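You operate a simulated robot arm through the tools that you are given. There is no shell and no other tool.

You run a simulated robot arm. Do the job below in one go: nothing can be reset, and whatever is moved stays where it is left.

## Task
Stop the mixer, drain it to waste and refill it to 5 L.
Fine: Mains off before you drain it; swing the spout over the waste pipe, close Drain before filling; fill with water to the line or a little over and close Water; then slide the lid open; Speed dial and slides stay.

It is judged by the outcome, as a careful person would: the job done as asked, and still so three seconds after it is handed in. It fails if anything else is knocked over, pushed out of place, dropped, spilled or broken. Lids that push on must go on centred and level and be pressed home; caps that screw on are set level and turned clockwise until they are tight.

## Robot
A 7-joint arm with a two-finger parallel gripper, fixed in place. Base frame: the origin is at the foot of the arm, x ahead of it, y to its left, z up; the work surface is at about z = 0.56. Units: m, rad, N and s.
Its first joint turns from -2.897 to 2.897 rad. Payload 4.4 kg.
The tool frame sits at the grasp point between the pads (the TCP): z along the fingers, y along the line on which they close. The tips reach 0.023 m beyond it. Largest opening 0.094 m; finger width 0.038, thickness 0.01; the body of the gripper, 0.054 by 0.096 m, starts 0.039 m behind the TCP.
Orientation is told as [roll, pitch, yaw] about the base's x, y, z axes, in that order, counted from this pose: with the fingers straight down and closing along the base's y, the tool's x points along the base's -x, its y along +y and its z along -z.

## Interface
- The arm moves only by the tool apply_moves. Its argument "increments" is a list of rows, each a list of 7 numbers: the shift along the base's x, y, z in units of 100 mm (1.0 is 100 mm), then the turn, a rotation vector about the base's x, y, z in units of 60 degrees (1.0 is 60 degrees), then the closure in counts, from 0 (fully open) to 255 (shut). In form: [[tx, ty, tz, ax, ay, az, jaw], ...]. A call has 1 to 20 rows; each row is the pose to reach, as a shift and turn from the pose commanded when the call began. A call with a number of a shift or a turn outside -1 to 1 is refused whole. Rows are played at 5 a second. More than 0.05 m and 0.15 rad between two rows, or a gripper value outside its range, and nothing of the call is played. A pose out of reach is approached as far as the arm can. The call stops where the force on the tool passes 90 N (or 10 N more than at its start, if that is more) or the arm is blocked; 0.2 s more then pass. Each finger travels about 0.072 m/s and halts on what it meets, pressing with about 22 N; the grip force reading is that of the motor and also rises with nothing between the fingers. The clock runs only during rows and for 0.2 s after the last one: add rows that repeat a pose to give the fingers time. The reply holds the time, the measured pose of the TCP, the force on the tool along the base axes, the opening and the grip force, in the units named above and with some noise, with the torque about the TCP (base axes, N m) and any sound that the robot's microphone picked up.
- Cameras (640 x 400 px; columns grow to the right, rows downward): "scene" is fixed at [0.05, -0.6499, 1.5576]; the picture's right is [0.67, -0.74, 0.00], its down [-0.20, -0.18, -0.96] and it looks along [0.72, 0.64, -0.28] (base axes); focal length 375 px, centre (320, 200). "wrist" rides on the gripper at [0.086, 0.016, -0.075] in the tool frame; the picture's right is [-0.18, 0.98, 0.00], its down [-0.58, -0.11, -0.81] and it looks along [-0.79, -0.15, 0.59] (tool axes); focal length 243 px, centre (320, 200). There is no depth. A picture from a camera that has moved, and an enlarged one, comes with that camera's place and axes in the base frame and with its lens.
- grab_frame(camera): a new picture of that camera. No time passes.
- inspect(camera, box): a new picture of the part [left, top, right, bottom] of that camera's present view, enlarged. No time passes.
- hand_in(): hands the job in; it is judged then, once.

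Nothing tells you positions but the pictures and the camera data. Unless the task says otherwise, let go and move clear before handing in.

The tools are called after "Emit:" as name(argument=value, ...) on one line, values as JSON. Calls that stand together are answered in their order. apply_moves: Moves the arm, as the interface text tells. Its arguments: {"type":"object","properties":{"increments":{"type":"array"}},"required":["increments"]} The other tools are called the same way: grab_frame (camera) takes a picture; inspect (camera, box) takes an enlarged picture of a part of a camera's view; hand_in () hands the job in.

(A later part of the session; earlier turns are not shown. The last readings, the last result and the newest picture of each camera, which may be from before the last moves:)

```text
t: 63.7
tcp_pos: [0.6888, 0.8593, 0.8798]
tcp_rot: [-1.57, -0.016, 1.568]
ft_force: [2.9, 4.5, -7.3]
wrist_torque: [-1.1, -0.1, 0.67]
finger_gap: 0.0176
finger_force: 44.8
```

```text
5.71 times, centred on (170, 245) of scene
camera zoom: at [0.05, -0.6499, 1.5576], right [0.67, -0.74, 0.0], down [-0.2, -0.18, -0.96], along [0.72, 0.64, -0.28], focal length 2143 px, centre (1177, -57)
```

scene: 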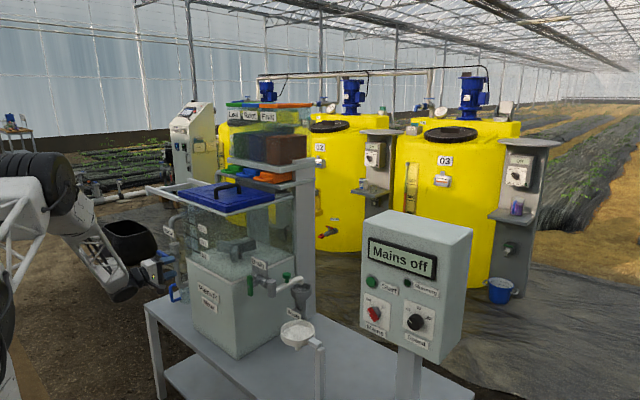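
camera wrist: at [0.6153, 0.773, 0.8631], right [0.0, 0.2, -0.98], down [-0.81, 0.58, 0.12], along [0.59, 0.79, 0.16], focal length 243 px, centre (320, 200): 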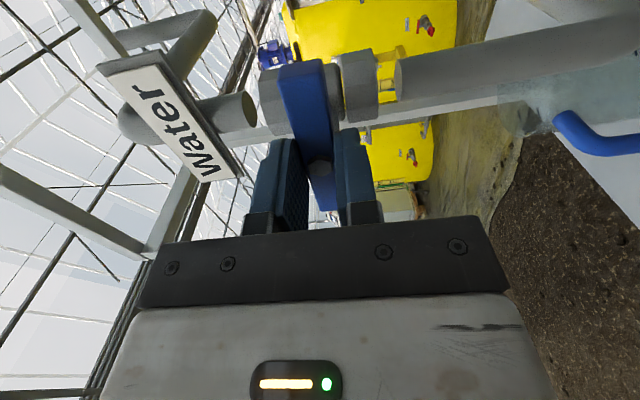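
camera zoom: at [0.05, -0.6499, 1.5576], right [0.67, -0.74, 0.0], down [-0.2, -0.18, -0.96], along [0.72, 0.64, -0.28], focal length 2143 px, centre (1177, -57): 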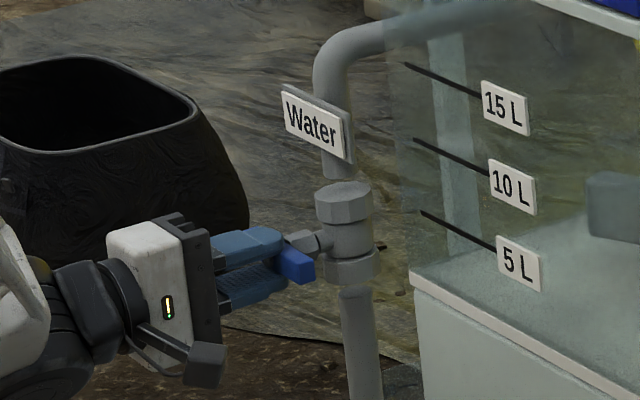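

The lever is gripped, and the torque reading suggests its closed stop lies in the positive direction. I'll try a small negative turn.

Emit:
apply_moves(increments=[[0, 0, 0, -0.08, 0, 0, 240], [0, 0, 0, -0.16, 0, 0, 240]])

Emit:
inspect(camera="scene", box=[130, 190, 290, 300])

```text
t: 64.3
tcp_pos: [0.6889, 0.8603, 0.88]
tcp_rot: [-1.571, 0.151, 1.568]
ft_force: [-22.0, -10.4, 1.7]
wrist_torque: [-0.01, -0.06, 0.07]
finger_gap: 0.018
finger_force: 45.5
```

```text
3.64 times, centred on (210, 245) of scene
camera zoom: at [0.05, -0.6499, 1.5576], right [0.67, -0.74, 0.0], down [-0.2, -0.18, -0.96], along [0.72, 0.64, -0.28], focal length 1364 px, centre (720, 36)
```

zoom: 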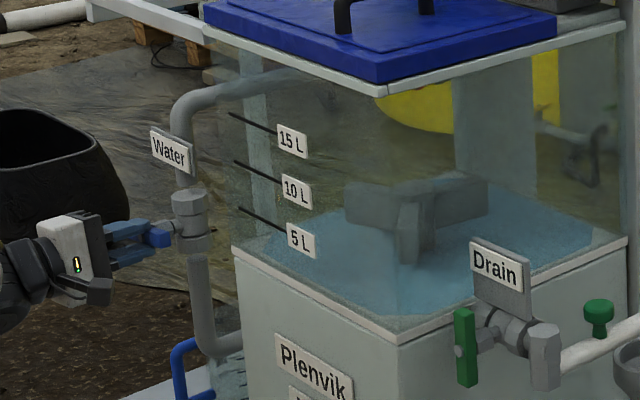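

Water is flowing slowly at this small opening. I'll hold and watch the level.

Emit:
apply_moves(increments=[[0, 0, 0, 0, 0, 0, 240], [0, 0, 0, 0, 0, 0, 240], [0, 0, 0, 0, 0, 0, 240], [0, 0, 0, 0, 0, 0, 240]])

Emit:
inspect(camera="scene", box=[170, 215, 290, 290])

```text
t: 65.3
tcp_pos: [0.6882, 0.859, 0.8806]
tcp_rot: [-1.572, 0.151, 1.569]
ft_force: [-36.0, -11.4, 5.4]
wrist_torque: [0.0, -0.16, -0.5]
finger_gap: 0.0179
finger_force: 45.0
```

```text
5.33 times, centred on (230, 252) of scene
camera zoom: at [0.05, -0.6499, 1.5576], right [0.67, -0.74, 0.0], down [-0.2, -0.18, -0.96], along [0.72, 0.64, -0.28], focal length 2000 px, centre (800, -80)
```

zoom: 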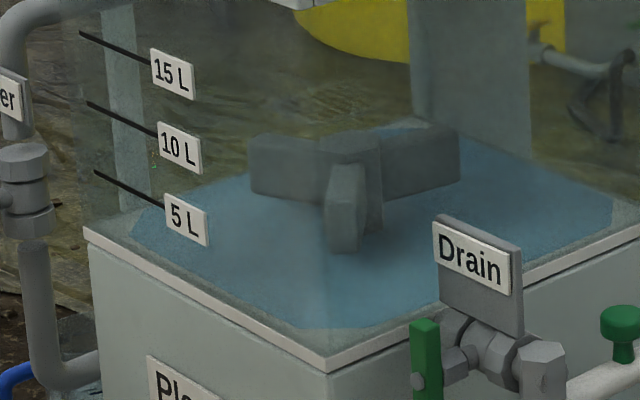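

The level is still well below 5 L, so I'll hold 2 s more.

Emit:
apply_moves(increments=[[0, 0, 0, 0, 0, 0, 240], [0, 0, 0, 0, 0, 0, 240], [0, 0, 0, 0, 0, 0, 240], [0, 0, 0, 0, 0, 0, 240], [0, 0, 0, 0, 0, 0, 240], [0, 0, 0, 0, 0, 0, 240], [0, 0, 0, 0, 0, 0, 240], [0, 0, 0, 0, 0, 0, 240], [0, 0, 0, 0, 0, 0, 240]])

Emit:
inspect(camera="scene", box=[170, 215, 290, 290])

```text
t: 67.3
tcp_pos: [0.6893, 0.8586, 0.88]
tcp_rot: [-1.571, 0.152, 1.57]
ft_force: [-39.5, -3.8, 3.4]
wrist_torque: [0.0, -0.1, 0.03]
finger_gap: 0.0181
finger_force: 45.0
```

```text
5.33 times, centred on (230, 252) of scene
camera zoom: at [0.05, -0.6499, 1.5576], right [0.67, -0.74, 0.0], down [-0.2, -0.18, -0.96], along [0.72, 0.64, -0.28], focal length 2000 px, centre (800, -80)
```

zoom: 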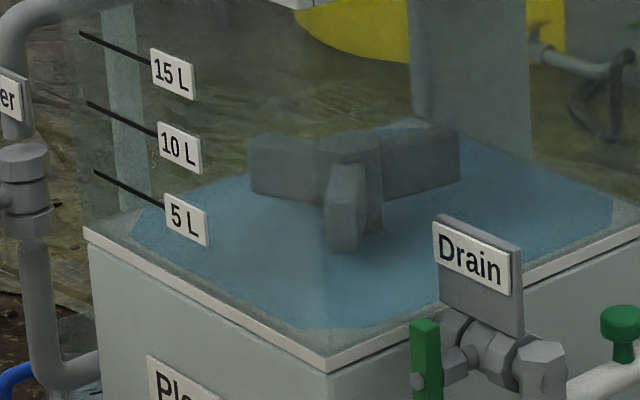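

The level hasn't changed, so flow isn't noticeable at this angle. I'll open a bit more and check again.

Emit:
apply_moves(increments=[[-0.015, 0, 0, -0.08, 0, 0, 240], [-0.015, 0, 0, -0.16, 0, 0, 240]])

Emit:
inspect(camera="scene", box=[130, 190, 290, 300])

```text
t: 67.9
tcp_pos: [0.6883, 0.8571, 0.8799]
tcp_rot: [-1.57, 0.321, 1.567]
ft_force: [24.1, 29.2, -8.0]
wrist_torque: [-0.01, 0.14, 0.67]
finger_gap: 0.0176
finger_force: 44.7
```

```text
3.64 times, centred on (210, 245) of scene
camera zoom: at [0.05, -0.6499, 1.5576], right [0.67, -0.74, 0.0], down [-0.2, -0.18, -0.96], along [0.72, 0.64, -0.28], focal length 1364 px, centre (720, 36)
```

zoom: 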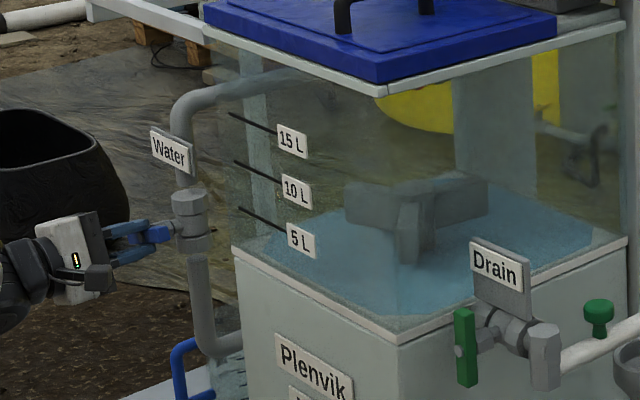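

The lever is moving with the hand but there's no visible stream yet. I'll open further in small steps.

Emit:
apply_moves(increments=[[0, 0.01, 0, -0.1, 0, 0, 240], [0, 0.01, 0, -0.2, 0, 0, 240]])

Emit:
inspect(camera="scene", box=[130, 190, 290, 300])

```text
t: 68.5
tcp_pos: [0.6867, 0.8588, 0.8805]
tcp_rot: [-1.572, 0.528, 1.566]
ft_force: [13.7, -22.6, 15.6]
wrist_torque: [0.0, -0.1, -0.13]
finger_gap: 0.0178
finger_force: 44.9
```

```text
3.64 times, centred on (210, 245) of scene
camera zoom: at [0.05, -0.6499, 1.5576], right [0.67, -0.74, 0.0], down [-0.2, -0.18, -0.96], along [0.72, 0.64, -0.28], focal length 1364 px, centre (720, 36)
```

zoom: 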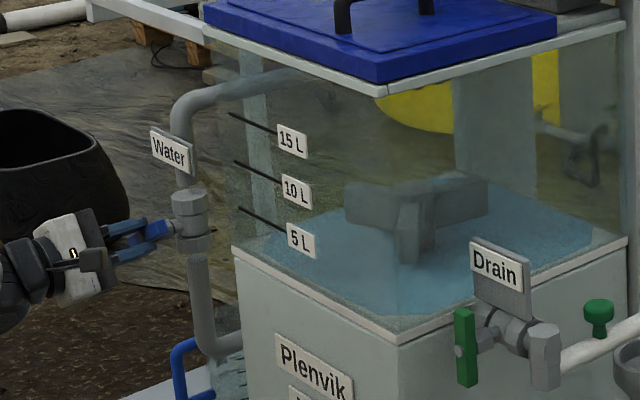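

It's about 30° open with no visible change. I'll open to about 45° and hold briefly.

Emit:
apply_moves(increments=[[0, 0, 0, -0.12, 0, 0, 240], [0, 0, 0, -0.24, 0, 0, 240]])

Emit:
inspect(camera="scene", box=[170, 215, 290, 290])

Emit:
inspect(camera="scene", box=[120, 190, 220, 260])

```text
t: 69.1
tcp_pos: [0.6887, 0.8584, 0.8801]
tcp_rot: [-1.572, 0.781, 1.569]
ft_force: [18.3, -27.6, 22.4]
wrist_torque: [-0.01, -0.66, -0.47]
finger_gap: 0.018
finger_force: 44.8
```

```text
5.33 times, centred on (230, 252) of scene
camera zoom: at [0.05, -0.6499, 1.5576], right [0.67, -0.74, 0.0], down [-0.2, -0.18, -0.96], along [0.72, 0.64, -0.28], focal length 2000 px, centre (800, -80)
```

zoom: 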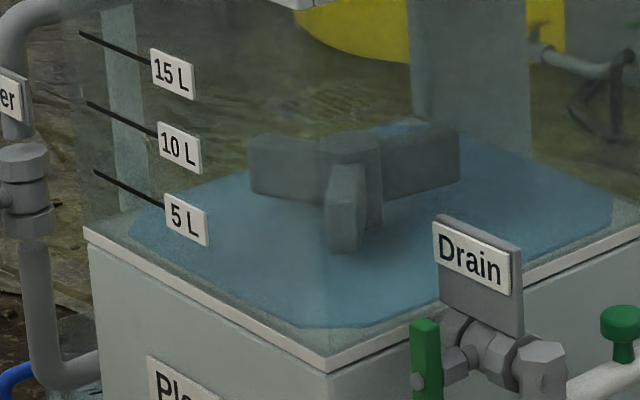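

```text
5.71 times, centred on (170, 225) of scene
camera zoom: at [0.05, -0.6499, 1.5576], right [0.67, -0.74, 0.0], down [-0.2, -0.18, -0.96], along [0.72, 0.64, -0.28], focal length 2143 px, centre (1177, 57)
```

zoom: 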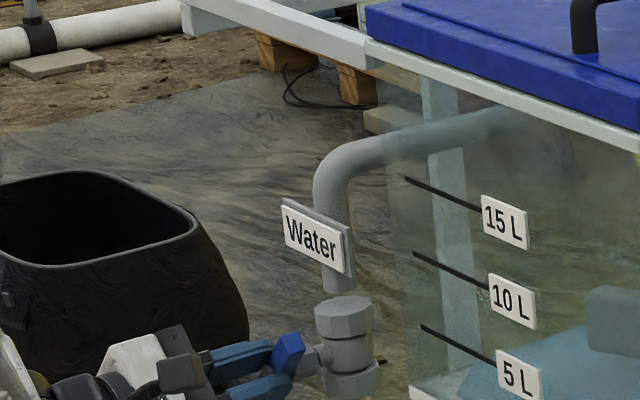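

The surface looks a touch deeper now. I'll hold 1 s at 45° and compare.

Emit:
apply_moves(increments=[[0, 0, 0, 0, 0, 0, 240], [0, 0, 0, 0, 0, 0, 240], [0, 0, 0, 0, 0, 0, 240], [0, 0, 0, 0, 0, 0, 240]])

Emit:
inspect(camera="scene", box=[170, 215, 290, 290])

```text
t: 70.1
tcp_pos: [0.6888, 0.8605, 0.8807]
tcp_rot: [-1.572, 0.778, 1.567]
ft_force: [23.7, -20.6, 24.7]
wrist_torque: [0.04, -0.47, -0.42]
finger_gap: 0.018
finger_force: 44.9
```

```text
5.33 times, centred on (230, 252) of scene
camera zoom: at [0.05, -0.6499, 1.5576], right [0.67, -0.74, 0.0], down [-0.2, -0.18, -0.96], along [0.72, 0.64, -0.28], focal length 2000 px, centre (800, -80)
```

zoom: 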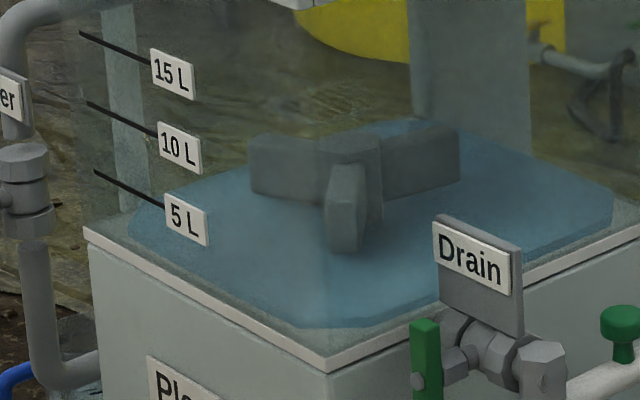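

It's now rising at a controlled rate. I'll hold 2 s and re-check against the 5 L mark.

Emit:
apply_moves(increments=[[0, 0, 0, 0, 0, 0, 240], [0, 0, 0, 0, 0, 0, 240], [0, 0, 0, 0, 0, 0, 240], [0, 0, 0, 0, 0, 0, 240], [0, 0, 0, 0, 0, 0, 240], [0, 0, 0, 0, 0, 0, 240], [0, 0, 0, 0, 0, 0, 240], [0, 0, 0, 0, 0, 0, 240], [0, 0, 0, 0, 0, 0, 240]])

Emit:
inspect(camera="scene", box=[170, 215, 290, 290])

```text
t: 72.1
tcp_pos: [0.6883, 0.8586, 0.8801]
tcp_rot: [-1.571, 0.777, 1.567]
ft_force: [27.7, -11.9, 27.4]
wrist_torque: [-0.04, -0.53, -0.18]
finger_gap: 0.0181
finger_force: 45.3
```

```text
5.33 times, centred on (230, 252) of scene
camera zoom: at [0.05, -0.6499, 1.5576], right [0.67, -0.74, 0.0], down [-0.2, -0.18, -0.96], along [0.72, 0.64, -0.28], focal length 2000 px, centre (800, -80)
```

zoom: 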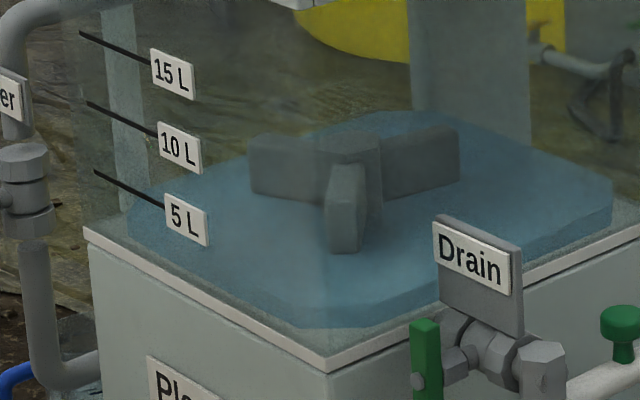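

The mark spacing is about 69 px per 5 L in this view and the water is about 24 px deep, so roughly 1.7 L is in. I'll hold 4 s more.

Emit:
apply_moves(increments=[[0, 0, 0, 0, 0, 0, 240], [0, 0, 0, 0, 0, 0, 240], [0, 0, 0, 0, 0, 0, 240], [0, 0, 0, 0, 0, 0, 240], [0, 0, 0, 0, 0, 0, 240], [0, 0, 0, 0, 0, 0, 240], [0, 0, 0, 0, 0, 0, 240], [0, 0, 0, 0, 0, 0, 240], [0, 0, 0, 0, 0, 0, 240], [0, 0, 0, 0, 0, 0, 240], [0, 0, 0, 0, 0, 0, 240], [0, 0, 0, 0, 0, 0, 240], [0, 0, 0, 0, 0, 0, 240], [0, 0, 0, 0, 0, 0, 240], [0, 0, 0, 0, 0, 0, 240], [0, 0, 0, 0, 0, 0, 240], [0, 0, 0, 0, 0, 0, 240], [0, 0, 0, 0, 0, 0, 240], [0, 0, 0, 0, 0, 0, 240]])

Emit:
inspect(camera="scene", box=[170, 215, 290, 290])

```text
t: 76.1
tcp_pos: [0.688, 0.8602, 0.8793]
tcp_rot: [-1.574, 0.78, 1.568]
ft_force: [27.8, -4.3, 30.2]
wrist_torque: [0.0, -0.53, -0.06]
finger_gap: 0.0179
finger_force: 44.9
```

```text
5.33 times, centred on (230, 252) of scene
camera zoom: at [0.05, -0.6499, 1.5576], right [0.67, -0.74, 0.0], down [-0.2, -0.18, -0.96], along [0.72, 0.64, -0.28], focal length 2000 px, centre (800, -80)
```

zoom: 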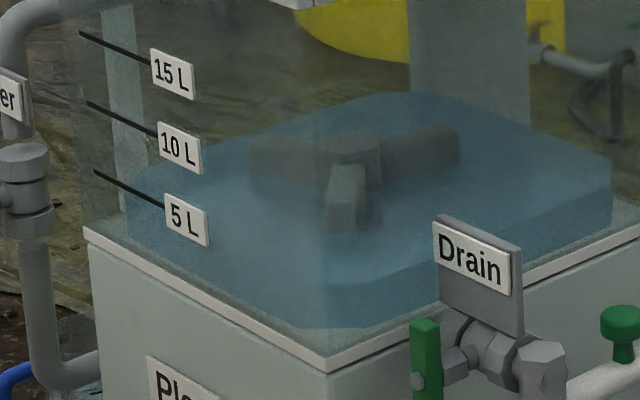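

The top edge is about 14 px short of the 5 L mark, rising at about 5.5 px/s. I'll hold 2 s and look closer.

Emit:
apply_moves(increments=[[0, 0, 0, 0, 0, 0, 240], [0, 0, 0, 0, 0, 0, 240], [0, 0, 0, 0, 0, 0, 240], [0, 0, 0, 0, 0, 0, 240], [0, 0, 0, 0, 0, 0, 240], [0, 0, 0, 0, 0, 0, 240], [0, 0, 0, 0, 0, 0, 240], [0, 0, 0, 0, 0, 0, 240]])

Emit:
inspect(camera="scene", box=[170, 215, 290, 290])

Emit:
inspect(camera="scene", box=[180, 230, 230, 265])

```text
t: 77.9
tcp_pos: [0.6872, 0.8596, 0.8809]
tcp_rot: [-1.575, 0.778, 1.567]
ft_force: [26.1, -0.5, 32.2]
wrist_torque: [0.02, -0.64, -0.12]
finger_gap: 0.0179
finger_force: 45.1
```

```text
5.33 times, centred on (230, 252) of scene
camera zoom: at [0.05, -0.6499, 1.5576], right [0.67, -0.74, 0.0], down [-0.2, -0.18, -0.96], along [0.72, 0.64, -0.28], focal length 2000 px, centre (800, -80)
```

zoom: 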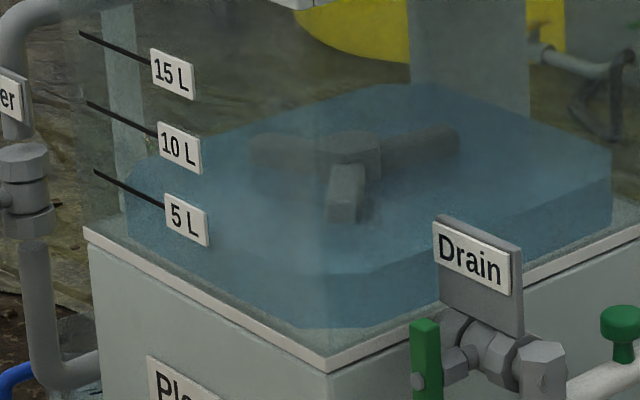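

```text
11.43 times, centred on (205, 248) of scene
camera zoom: at [0.05, -0.6499, 1.5576], right [0.67, -0.74, 0.0], down [-0.2, -0.18, -0.96], along [0.72, 0.64, -0.28], focal length 4286 px, centre (1634, -343)
```

zoom: 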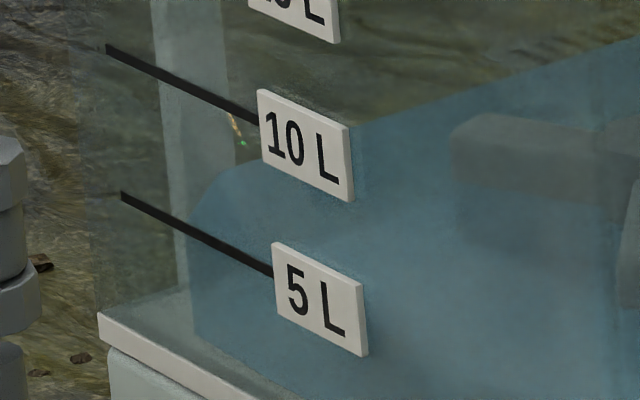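

I need a more exact read, so I'll zoom on the right-hand and near edges of the surface.

Emit:
inspect(camera="scene", box=[210, 250, 260, 285])

Emit:
inspect(camera="scene", box=[255, 230, 305, 265])

```text
11.43 times, centred on (235, 268) of scene
camera zoom: at [0.05, -0.6499, 1.5576], right [0.67, -0.74, 0.0], down [-0.2, -0.18, -0.96], along [0.72, 0.64, -0.28], focal length 4286 px, centre (1291, -571)
```

zoom: 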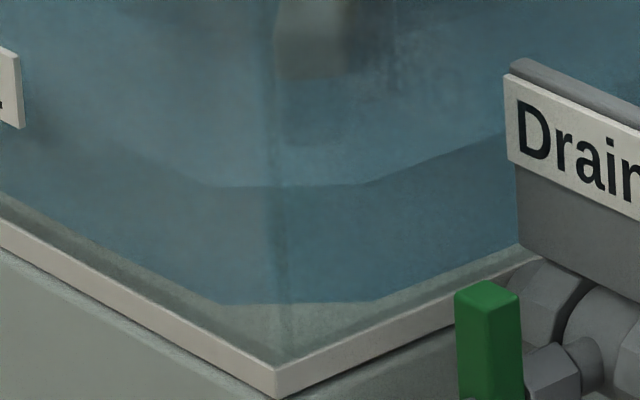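

```text
11.43 times, centred on (280, 248) of scene
camera zoom: at [0.05, -0.6499, 1.5576], right [0.67, -0.74, 0.0], down [-0.2, -0.18, -0.96], along [0.72, 0.64, -0.28], focal length 4286 px, centre (777, -343)
```

zoom: 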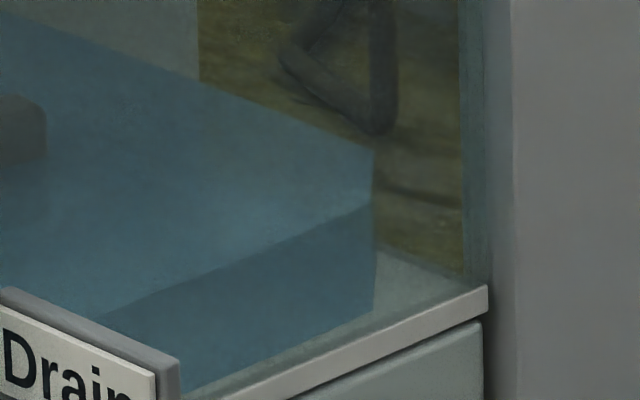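

By geometry the surface is about 3.5–3.8 L now, rising about 14 px/s in this zoom. I want the near surface edge at about row 140, so I'll hold about 2 s and re-check.

Emit:
apply_moves(increments=[[0, 0, 0, 0, 0, 0, 240], [0, 0, 0, 0, 0, 0, 240], [0, 0, 0, 0, 0, 0, 240], [0, 0, 0, 0, 0, 0, 240], [0, 0, 0, 0, 0, 0, 240], [0, 0, 0, 0, 0, 0, 240], [0, 0, 0, 0, 0, 0, 240], [0, 0, 0, 0, 0, 0, 240], [0, 0, 0, 0, 0, 0, 240]])

Emit:
inspect(camera="scene", box=[210, 250, 260, 285])

Emit:
inspect(camera="scene", box=[180, 230, 230, 265])

```text
t: 79.9
tcp_pos: [0.6877, 0.86, 0.8798]
tcp_rot: [-1.571, 0.779, 1.566]
ft_force: [24.7, -0.3, 32.4]
wrist_torque: [-0.04, -0.52, 0.04]
finger_gap: 0.0179
finger_force: 44.7
```

```text
11.43 times, centred on (235, 268) of scene
camera zoom: at [0.05, -0.6499, 1.5576], right [0.67, -0.74, 0.0], down [-0.2, -0.18, -0.96], along [0.72, 0.64, -0.28], focal length 4286 px, centre (1291, -571)
```

zoom: 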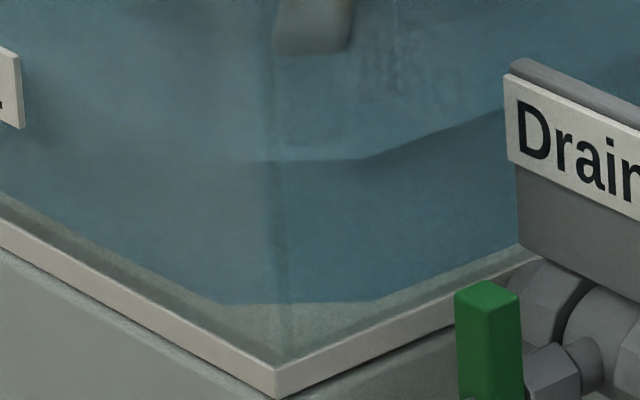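

```text
11.43 times, centred on (205, 248) of scene
camera zoom: at [0.05, -0.6499, 1.5576], right [0.67, -0.74, 0.0], down [-0.2, -0.18, -0.96], along [0.72, 0.64, -0.28], focal length 4286 px, centre (1634, -343)
```

zoom: 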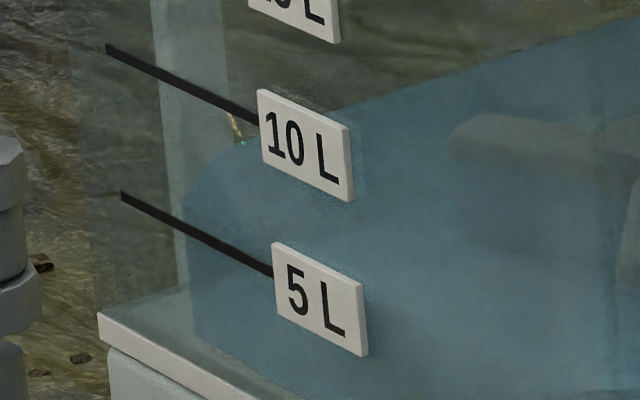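

The reading is ambiguous, between about 4.4 L and 5 L depending on where the tank floor sits. I'll close Water now, check the level edge-on with the wrist camera, and top up if needed.

Emit:
apply_moves(increments=[[0, 0, 0, 0.14, 0, 0, 240], [0, 0, 0, 0.28, 0, 0, 240], [0, 0, 0, 0.42, 0, 0, 240], [0, 0, 0, 0.56, 0, 0, 240], [0, 0, 0, 0.68, 0, 0, 240], [0, 0, 0, 0.76, 0, 0, 240]])

Emit:
inspect(camera="scene", box=[210, 250, 260, 285])

Emit:
inspect(camera="scene", box=[120, 190, 220, 260])

```text
t: 81.3
tcp_pos: [0.6866, 0.8594, 0.8798]
tcp_rot: [-1.57, -0.017, 1.57]
ft_force: [34.0, 2.8, 27.4]
wrist_torque: [-1.22, -0.53, -0.13]
finger_gap: 0.0179
finger_force: 45.0
```

```text
11.43 times, centred on (235, 268) of scene
camera zoom: at [0.05, -0.6499, 1.5576], right [0.67, -0.74, 0.0], down [-0.2, -0.18, -0.96], along [0.72, 0.64, -0.28], focal length 4286 px, centre (1291, -571)
```

zoom: 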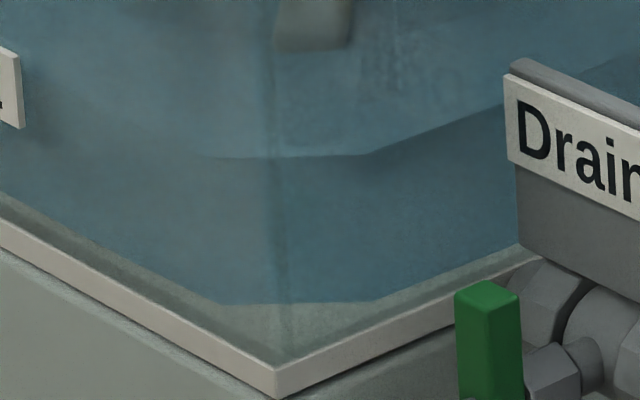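

```text
5.71 times, centred on (170, 225) of scene
camera zoom: at [0.05, -0.6499, 1.5576], right [0.67, -0.74, 0.0], down [-0.2, -0.18, -0.96], along [0.72, 0.64, -0.28], focal length 2143 px, centre (1177, 57)
```

zoom: 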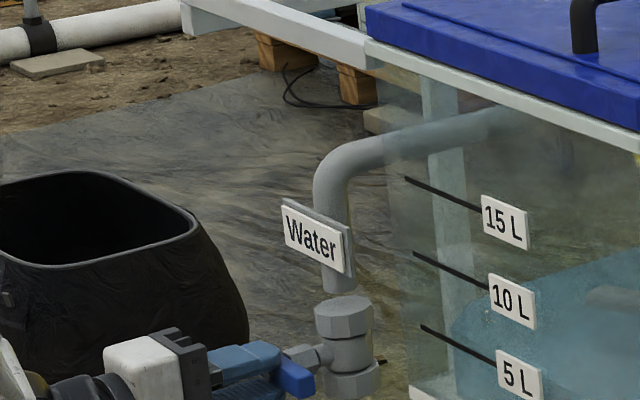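

Water is shut against its stop. I'll release, back off, and place the wrist camera at the level of the 5 L mark.

Emit:
apply_moves(increments=[[0, 0, 0, 0, 0, 0, 180], [0, 0, 0, 0, 0, 0, 120], [0, 0, 0, 0, 0, 0, 110], [-0.2, 0, 0, 0, 0, 0, 110], [-0.5, 0, 0, 0, 0, 0, 60], [-0.9, 0, 0.1, 0, 0, 0, 0]])

Emit:
apply_moves(increments=[[0, -0.35, 0.1, 0, 0, 0, 0], [0, -0.7, 0.3, 0, 0, 0, 0], [-0.1, -1, 0.5, 0, 0, 0, 0]])

Emit:
apply_moves(increments=[[-0.1, -0.4, 0.1, 0, 0, 0, 0], [-0.1, -0.8, 0.2, 0, 0, 0, 0], [-0.1, -1, 0.21, 0, 0, 0, 0]])

Emit:
grab_frame(camera="wrist")

Emit:
inspect(camera="scene", box=[120, 190, 280, 310])

```text
t: 82.7
tcp_pos: [0.5959, 0.8578, 0.8881]
tcp_rot: [-1.571, -0.016, 1.569]
ft_force: [-0.9, 0.8, 0.6]
wrist_torque: [0.0, -0.02, 0.02]
finger_gap: 0.0944
finger_force: 0.1
```

```text
t: 83.5
tcp_pos: [0.5881, 0.759, 0.9371]
tcp_rot: [-1.568, -0.015, 1.569]
ft_force: [-0.3, 0.0, -0.1]
wrist_torque: [0.01, -0.04, -0.01]
finger_gap: 0.094
finger_force: 0.1
```

```text
t: 84.3
tcp_pos: [0.5745, 0.6597, 0.9621]
tcp_rot: [-1.571, -0.016, 1.569]
ft_force: [-0.1, -0.4, -0.1]
wrist_torque: [0.03, -0.04, 0.04]
finger_gap: 0.0939
finger_force: 0.1
```

```text
taken
camera wrist: at [0.5023, 0.5744, 0.9446], right [0.0, 0.2, -0.98], down [-0.81, 0.58, 0.12], along [0.59, 0.79, 0.16], focal length 243 px, centre (320, 200)
```

wrist: 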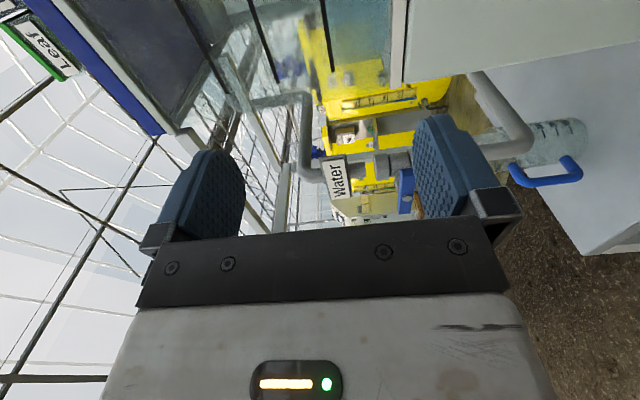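

```text
3.33 times, centred on (200, 250) of scene
camera zoom: at [0.05, -0.6499, 1.5576], right [0.67, -0.74, 0.0], down [-0.2, -0.18, -0.96], along [0.72, 0.64, -0.28], focal length 1250 px, centre (720, 33)
```

zoom: 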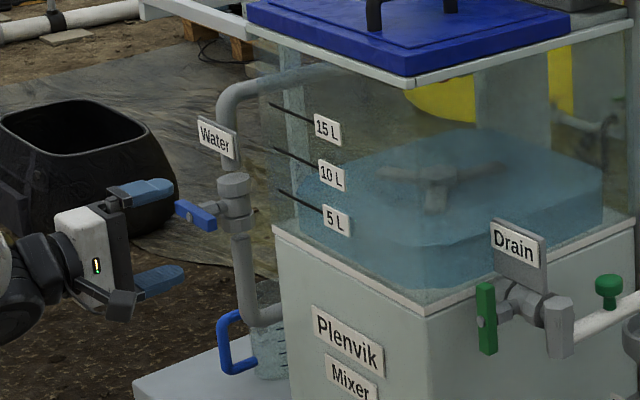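

The valve lever stays closed. I need the camera further right, so I'll shift to see the mark and the surface together.

Emit:
apply_moves(increments=[[0, -0.4, 0, 0, 0, 0, 0], [0, -0.8, 0, 0, 0, 0, 0], [0, -1, 0, 0, 0, 0, 0]])

Emit:
grab_frame(camera="wrist")

Emit:
inspect(camera="wrist", box=[230, 20, 430, 145])

```text
t: 85.1
tcp_pos: [0.5774, 0.5615, 0.9596]
tcp_rot: [-1.571, -0.018, 1.57]
ft_force: [-0.7, 0.1, -1.3]
wrist_torque: [0.02, 0.01, 0.02]
finger_gap: 0.0941
finger_force: 0.0
```

```text
taken
camera wrist: at [0.504, 0.4751, 0.9429], right [0.0, 0.2, -0.98], down [-0.81, 0.58, 0.12], along [0.59, 0.79, 0.16], focal length 243 px, centre (320, 200)
```

wrist: 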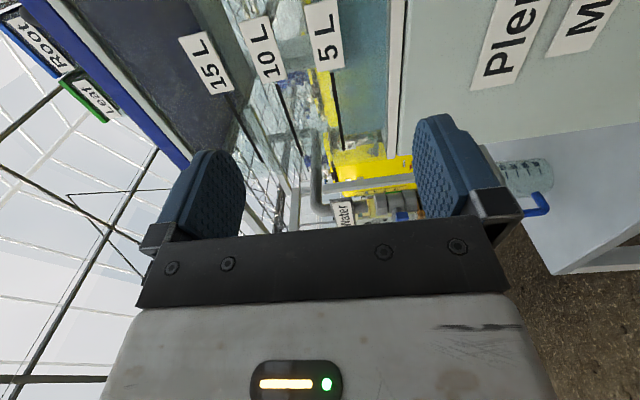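

```text
3.20 times, centred on (330, 82) of wrist
camera zoom: at [0.504, 0.4751, 0.9429], right [0.0, 0.2, -0.98], down [-0.81, 0.58, 0.12], along [0.59, 0.79, 0.16], focal length 776 px, centre (288, 576)
```

zoom: 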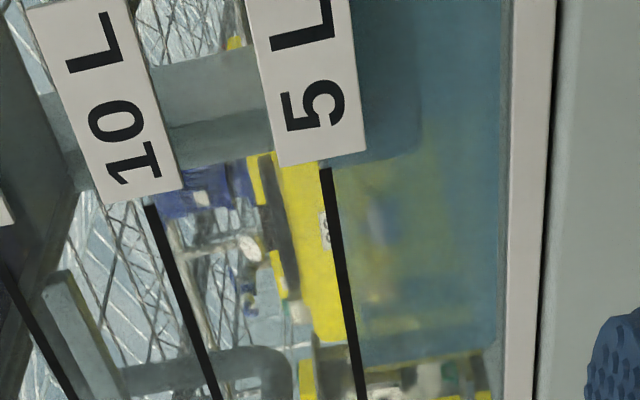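

The water's top edge appears right alongside the 5 L mark line. I'll zoom tighter.

Emit:
inspect(camera="wrist", box=[310, 60, 374, 100])

Emit:
inspect(camera="wrist", box=[310, 100, 374, 140])

```text
10.00 times, centred on (342, 80) of wrist
camera zoom: at [0.504, 0.4751, 0.9429], right [0.0, 0.2, -0.98], down [-0.81, 0.58, 0.12], along [0.59, 0.79, 0.16], focal length 2426 px, centre (100, 1400)
```

zoom: 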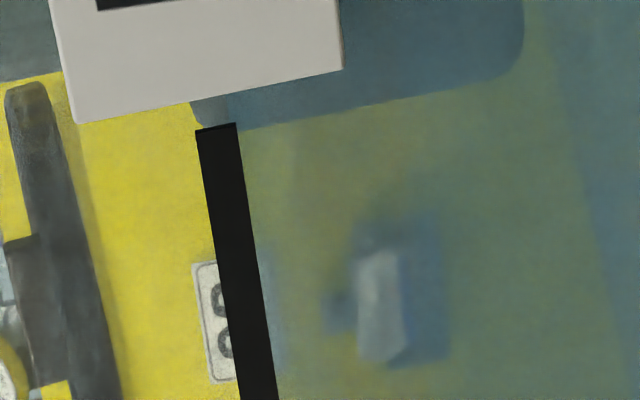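

```text
10.00 times, centred on (342, 120) of wrist
camera zoom: at [0.504, 0.4751, 0.9429], right [0.0, 0.2, -0.98], down [-0.81, 0.58, 0.12], along [0.59, 0.79, 0.16], focal length 2426 px, centre (100, 1000)
```

zoom: 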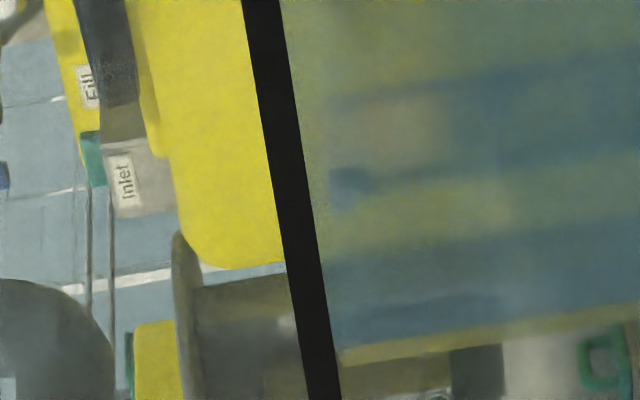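

The surface sits within the mark line's thickness, near its lower edge. I'll raise the camera slightly for a true edge-on check.

Emit:
apply_moves(increments=[[0, -0.1, 0.12, 0, 0, 0, 0], [0, -0.1, 0.12, 0, 0, 0, 0]])

Emit:
inspect(camera="wrist", box=[290, 0, 450, 100])

Emit:
inspect(camera="wrist", box=[320, 50, 384, 90])

Emit:
inspect(camera="wrist", box=[320, 90, 384, 130])

```text
t: 85.7
tcp_pos: [0.5776, 0.5503, 0.9715]
tcp_rot: [-1.569, -0.014, 1.571]
ft_force: [0.6, 0.1, 0.6]
wrist_torque: [-0.05, 0.03, -0.03]
finger_gap: 0.0941
finger_force: 0.1
```

```text
4.00 times, centred on (370, 50) of wrist
camera zoom: at [0.5041, 0.4643, 0.9556], right [0.0, 0.2, -0.98], down [-0.81, 0.58, 0.12], along [0.59, 0.79, 0.16], focal length 970 px, centre (120, 800)
```

zoom: 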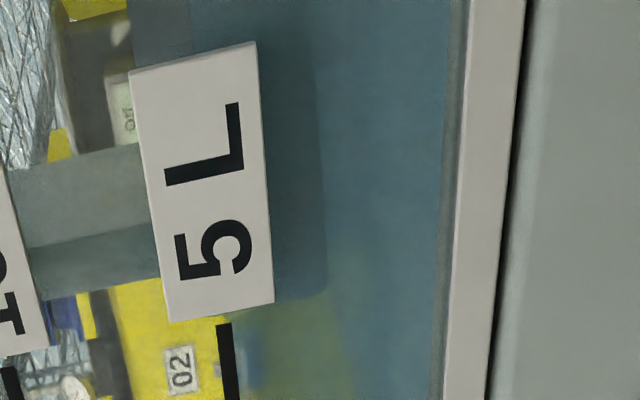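

```text
10.00 times, centred on (352, 70) of wrist
camera zoom: at [0.5041, 0.4643, 0.9556], right [0.0, 0.2, -0.98], down [-0.81, 0.58, 0.12], along [0.59, 0.79, 0.16], focal length 2426 px, centre (0, 1500)
```

zoom: 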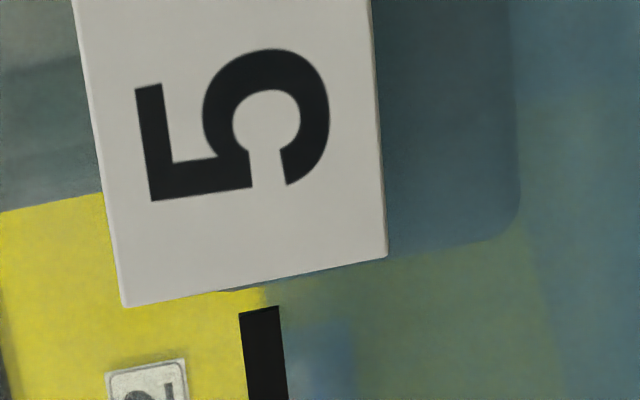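

```text
10.00 times, centred on (352, 110) of wrist
camera zoom: at [0.5041, 0.4643, 0.9556], right [0.0, 0.2, -0.98], down [-0.81, 0.58, 0.12], along [0.59, 0.79, 0.16], focal length 2426 px, centre (0, 1100)
```

zoom: 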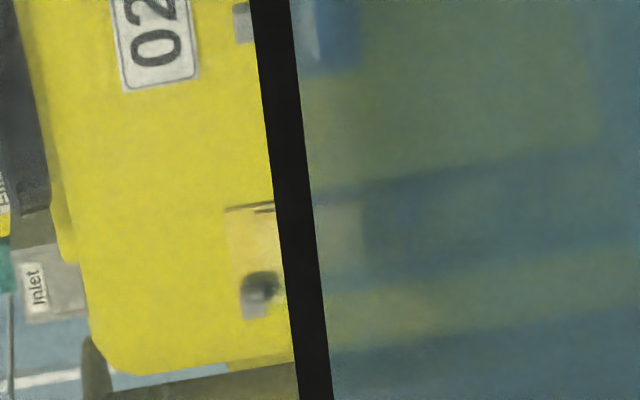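

The surface is about 1 mm below the line's centre, roughly 4.9 L. A short top-up of 0.2–0.3 L will put it at or a little over the line, so I'll return to the water lever along the same path.

Emit:
apply_moves(increments=[[0.05, 0.4, -0.1, 0, 0, 0, 0], [0.1, 0.8, -0.15, 0, 0, 0, 0], [0.1, 1, -0.2, 0, 0, 0, 60]])

Emit:
apply_moves(increments=[[0.0, 0.4, -0.15, 0, 0, 0, 110], [0.05, 0.8, -0.3, 0, 0, 0, 110], [0.08, 1, -0.4, 0, 0, 0, 110]])

Emit:
apply_moves(increments=[[0.0, 0.1, -0.31, 0, 0, 0, 110], [0.2, 0.1, -0.315, 0, 0, 0, 110], [0.4, 0.1, -0.315, 0, 0, 0, 110]])

Emit:
grab_frame(camera="wrist")

```text
t: 86.5
tcp_pos: [0.5881, 0.6488, 0.9522]
tcp_rot: [-1.57, -0.019, 1.568]
ft_force: [-0.1, -0.1, 0.6]
wrist_torque: [0.02, -0.02, -0.01]
finger_gap: 0.0716
finger_force: 0.1
```

```text
t: 87.3
tcp_pos: [0.5942, 0.7496, 0.9137]
tcp_rot: [-1.571, -0.015, 1.567]
ft_force: [0.4, -0.2, 0.3]
wrist_torque: [0.02, 0.0, -0.01]
finger_gap: 0.0536
finger_force: 0.0
```

```text
t: 88.1
tcp_pos: [0.6362, 0.7593, 0.8823]
tcp_rot: [-1.57, -0.015, 1.57]
ft_force: [-0.4, 0.6, 0.5]
wrist_torque: [-0.03, -0.01, 0.01]
finger_gap: 0.0535
finger_force: 0.0
```

```text
taken
camera wrist: at [0.5626, 0.6727, 0.8654], right [0.0, 0.2, -0.98], down [-0.81, 0.58, 0.12], along [0.59, 0.79, 0.16], focal length 243 px, centre (320, 200)
```

wrist: 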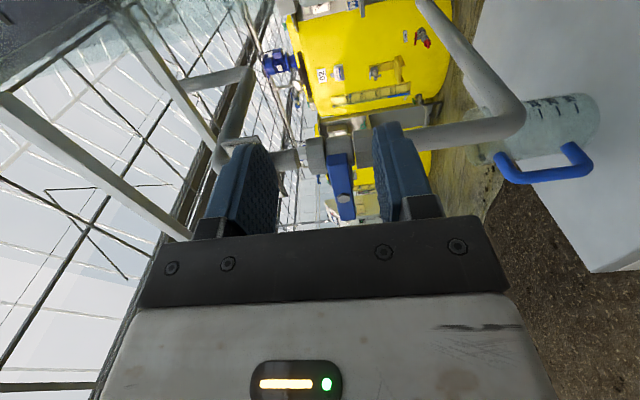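

I'm 10 cm short in y, so I'll slide left to the lever and then advance.

Emit:
apply_moves(increments=[[0.0, 0.4, 0, 0, 0, 0, 110], [0.0, 0.8, -0.02, 0, 0, 0, 110], [0.0, 1.0, -0.02, 0, 0, 0, 110], [0.2, 1.0, -0.02, 0, 0, 0, 115], [0.4, 1.0, -0.02, 0, 0, 0, 120], [0.4, 1.0, -0.02, 0, 0, 0, 120]])

Emit:
grab_frame(camera="wrist")

```text
t: 89.5
tcp_pos: [0.6749, 0.8602, 0.8789]
tcp_rot: [-1.57, -0.016, 1.568]
ft_force: [0.0, -0.8, -0.2]
wrist_torque: [0.01, 0.0, 0.02]
finger_gap: 0.0497
finger_force: 0.0
```

```text
taken
camera wrist: at [0.603, 0.7746, 0.8628], right [0.0, 0.2, -0.98], down [-0.81, 0.58, 0.12], along [0.59, 0.79, 0.16], focal length 243 px, centre (320, 200)
```

wrist: 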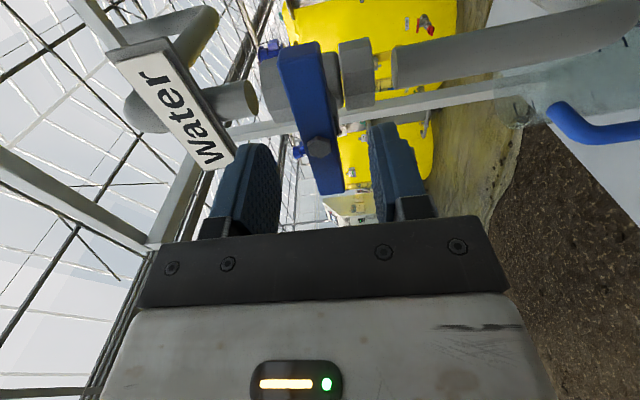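

I'm aligned with the lever again. I'll advance and close on it.

Emit:
apply_moves(increments=[[0.07, 0, 0.01, 0, 0, 0, 120], [0.125, 0, 0.01, 0, 0, 0, 120], [0.125, 0, 0.01, 0, 0, 0, 180], [0.125, 0, 0.01, 0, 0, 0, 240], [0.125, 0, 0.01, 0, 0, 0, 240], [0.125, 0, 0.01, 0, 0, 0, 240]])

Emit:
inspect(camera="scene", box=[210, 250, 260, 285])

```text
t: 90.9
tcp_pos: [0.6882, 0.8599, 0.8812]
tcp_rot: [-1.569, -0.016, 1.568]
ft_force: [2.8, 4.5, -8.6]
wrist_torque: [-1.09, -0.14, 0.68]
finger_gap: 0.0177
finger_force: 45.1
```

```text
11.43 times, centred on (235, 268) of scene
camera zoom: at [0.05, -0.6499, 1.5576], right [0.67, -0.74, 0.0], down [-0.2, -0.18, -0.96], along [0.72, 0.64, -0.28], focal length 4286 px, centre (1291, -571)
```

zoom: 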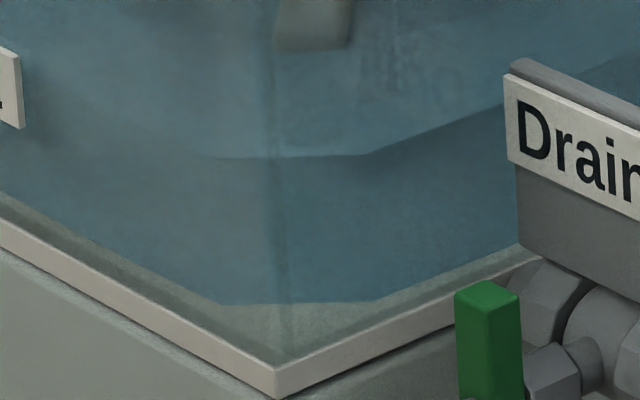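

Level unchanged. Now a short pulse: open to 45°, hold 0.4 s, close, all in one call.

Emit:
apply_moves(increments=[[-0.005, 0, 0, -0.14, 0, 0, 240], [-0.01, 0, 0, -0.28, 0, 0, 240], [-0.01, 0, 0, -0.42, 0, 0, 240], [-0.01, 0, 0, -0.56, 0, 0, 240], [-0.01, 0, 0, -0.68, 0, 0, 240], [-0.01, 0, 0, -0.76, 0, 0, 240], [-0.01, 0, 0, -0.76, 0, 0, 240], [-0.01, 0, 0, -0.76, 0, 0, 240], [-0.01, 0, 0, -0.63, 0, 0, 240], [-0.01, 0, 0, -0.49, 0, 0, 240], [-0.01, 0, 0, -0.35, 0, 0, 240], [-0.005, 0, 0, -0.21, 0, 0, 240], [0, 0, 0, -0.08, 0, 0, 240], [0, 0, 0, 0, 0, 0, 240]])

Emit:
inspect(camera="scene", box=[210, 250, 260, 285])

Emit:
inspect(camera="scene", box=[120, 190, 220, 260])

```text
t: 93.9
tcp_pos: [0.6872, 0.8603, 0.8788]
tcp_rot: [-1.569, -0.017, 1.57]
ft_force: [1.6, -37.4, -1.2]
wrist_torque: [-1.18, -0.27, -1.02]
finger_gap: 0.0177
finger_force: 44.8
```

```text
11.43 times, centred on (235, 268) of scene
camera zoom: at [0.05, -0.6499, 1.5576], right [0.67, -0.74, 0.0], down [-0.2, -0.18, -0.96], along [0.72, 0.64, -0.28], focal length 4286 px, centre (1291, -571)
```

zoom: 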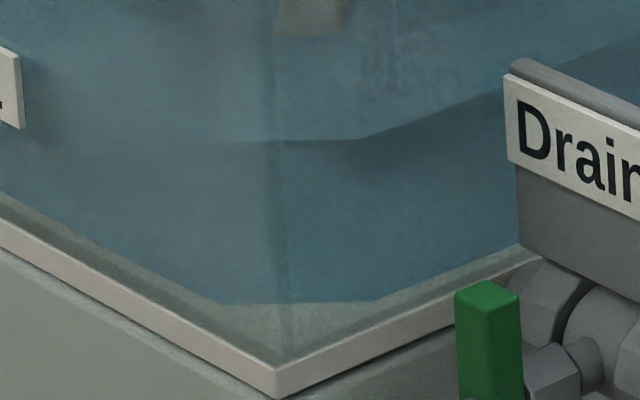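

```text
5.71 times, centred on (170, 225) of scene
camera zoom: at [0.05, -0.6499, 1.5576], right [0.67, -0.74, 0.0], down [-0.2, -0.18, -0.96], along [0.72, 0.64, -0.28], focal length 2143 px, centre (1177, 57)
```

zoom: 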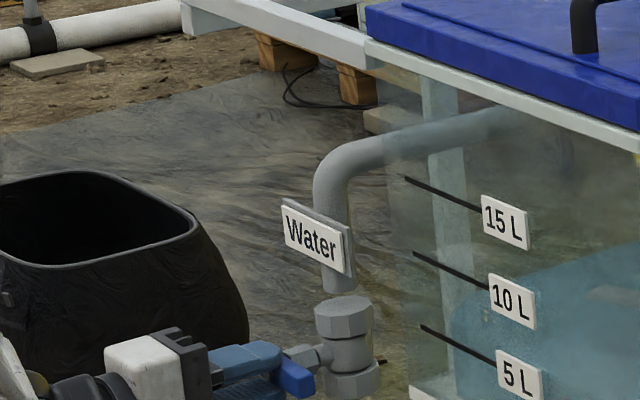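

Water is closed again and the level rose about 5 mm. I'll release, back off, and verify edge-on.

Emit:
apply_moves(increments=[[0, 0, 0, 0, 0, 0, 180], [0, 0, 0, 0, 0, 0, 120], [0, 0, 0, 0, 0, 0, 110], [-0.2, 0, 0, 0, 0, 0, 110], [-0.5, 0, 0, 0, 0, 0, 60], [-0.9, 0, 0.1, 0, 0, 0, 0]])

Emit:
apply_moves(increments=[[0, -0.35, 0.1, 0, 0, 0, 0], [0, -0.7, 0.3, 0, 0, 0, 0], [-0.1, -1, 0.5, 0, 0, 0, 0]])

Emit:
apply_moves(increments=[[-0.1, -0.4, 0.1, 0, 0, 0, 0], [-0.1, -0.8, 0.2, 0, 0, 0, 0], [-0.1, -1, 0.3, 0, 0, 0, 0]])

Emit:
apply_moves(increments=[[0, -0.4, 0, 0, 0, 0, 0], [0, -0.8, 0, 0, 0, 0, 0], [0, -1, 0, 0, 0, 0, 0]])

Emit:
inspect(camera="wrist", box=[290, 0, 450, 100])

Emit:
inspect(camera="wrist", box=[320, 50, 384, 90])

Emit:
inspect(camera="wrist", box=[320, 90, 384, 130])

Emit:
inspect(camera="scene", box=[120, 190, 280, 310])

```text
t: 95.3
tcp_pos: [0.5979, 0.8604, 0.89]
tcp_rot: [-1.572, -0.016, 1.569]
ft_force: [-0.5, 0.2, 1.1]
wrist_torque: [-0.01, 0.0, -0.02]
finger_gap: 0.0938
finger_force: 0.0
```

```text
t: 96.1
tcp_pos: [0.5876, 0.7578, 0.9406]
tcp_rot: [-1.568, -0.017, 1.569]
ft_force: [0.2, -0.6, -0.2]
wrist_torque: [0.0, -0.05, 0.0]
finger_gap: 0.0939
finger_force: 0.1
```

```text
t: 96.9
tcp_pos: [0.5773, 0.6598, 0.9709]
tcp_rot: [-1.572, -0.016, 1.57]
ft_force: [0.0, 0.4, -0.1]
wrist_torque: [0.03, -0.01, 0.01]
finger_gap: 0.0939
finger_force: 0.0
```

```text
t: 97.7
tcp_pos: [0.5766, 0.5609, 0.9736]
tcp_rot: [-1.57, -0.017, 1.569]
ft_force: [-0.3, 0.0, 0.2]
wrist_torque: [0.03, 0.03, -0.03]
finger_gap: 0.0938
finger_force: 0.0
```

```text
4.00 times, centred on (370, 50) of wrist
camera zoom: at [0.504, 0.4748, 0.9558], right [0.0, 0.2, -0.98], down [-0.81, 0.58, 0.12], along [0.59, 0.79, 0.16], focal length 970 px, centre (120, 800)
```

zoom: 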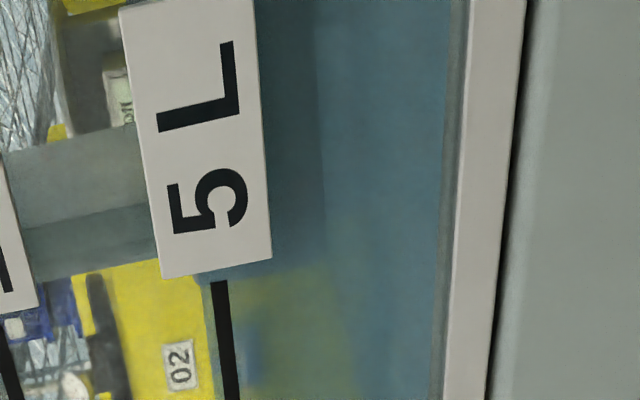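

```text
10.00 times, centred on (352, 70) of wrist
camera zoom: at [0.504, 0.4748, 0.9558], right [0.0, 0.2, -0.98], down [-0.81, 0.58, 0.12], along [0.59, 0.79, 0.16], focal length 2426 px, centre (0, 1500)
```

zoom: 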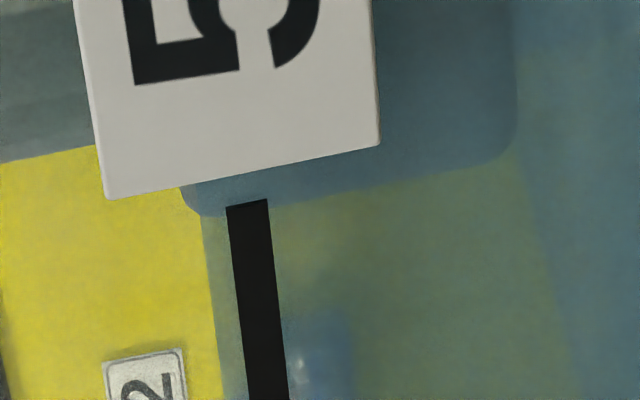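

```text
10.00 times, centred on (352, 110) of wrist
camera zoom: at [0.504, 0.4748, 0.9558], right [0.0, 0.2, -0.98], down [-0.81, 0.58, 0.12], along [0.59, 0.79, 0.16], focal length 2426 px, centre (0, 1100)
```

zoom: 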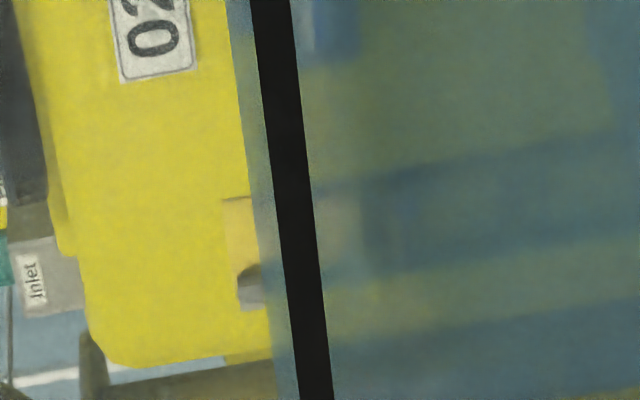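

```text
3.33 times, centred on (200, 250) of scene
camera zoom: at [0.05, -0.6499, 1.5576], right [0.67, -0.74, 0.0], down [-0.2, -0.18, -0.96], along [0.72, 0.64, -0.28], focal length 1250 px, centre (720, 33)
```

zoom: 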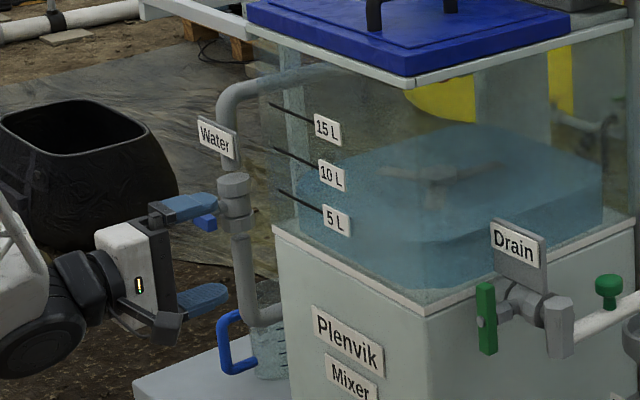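

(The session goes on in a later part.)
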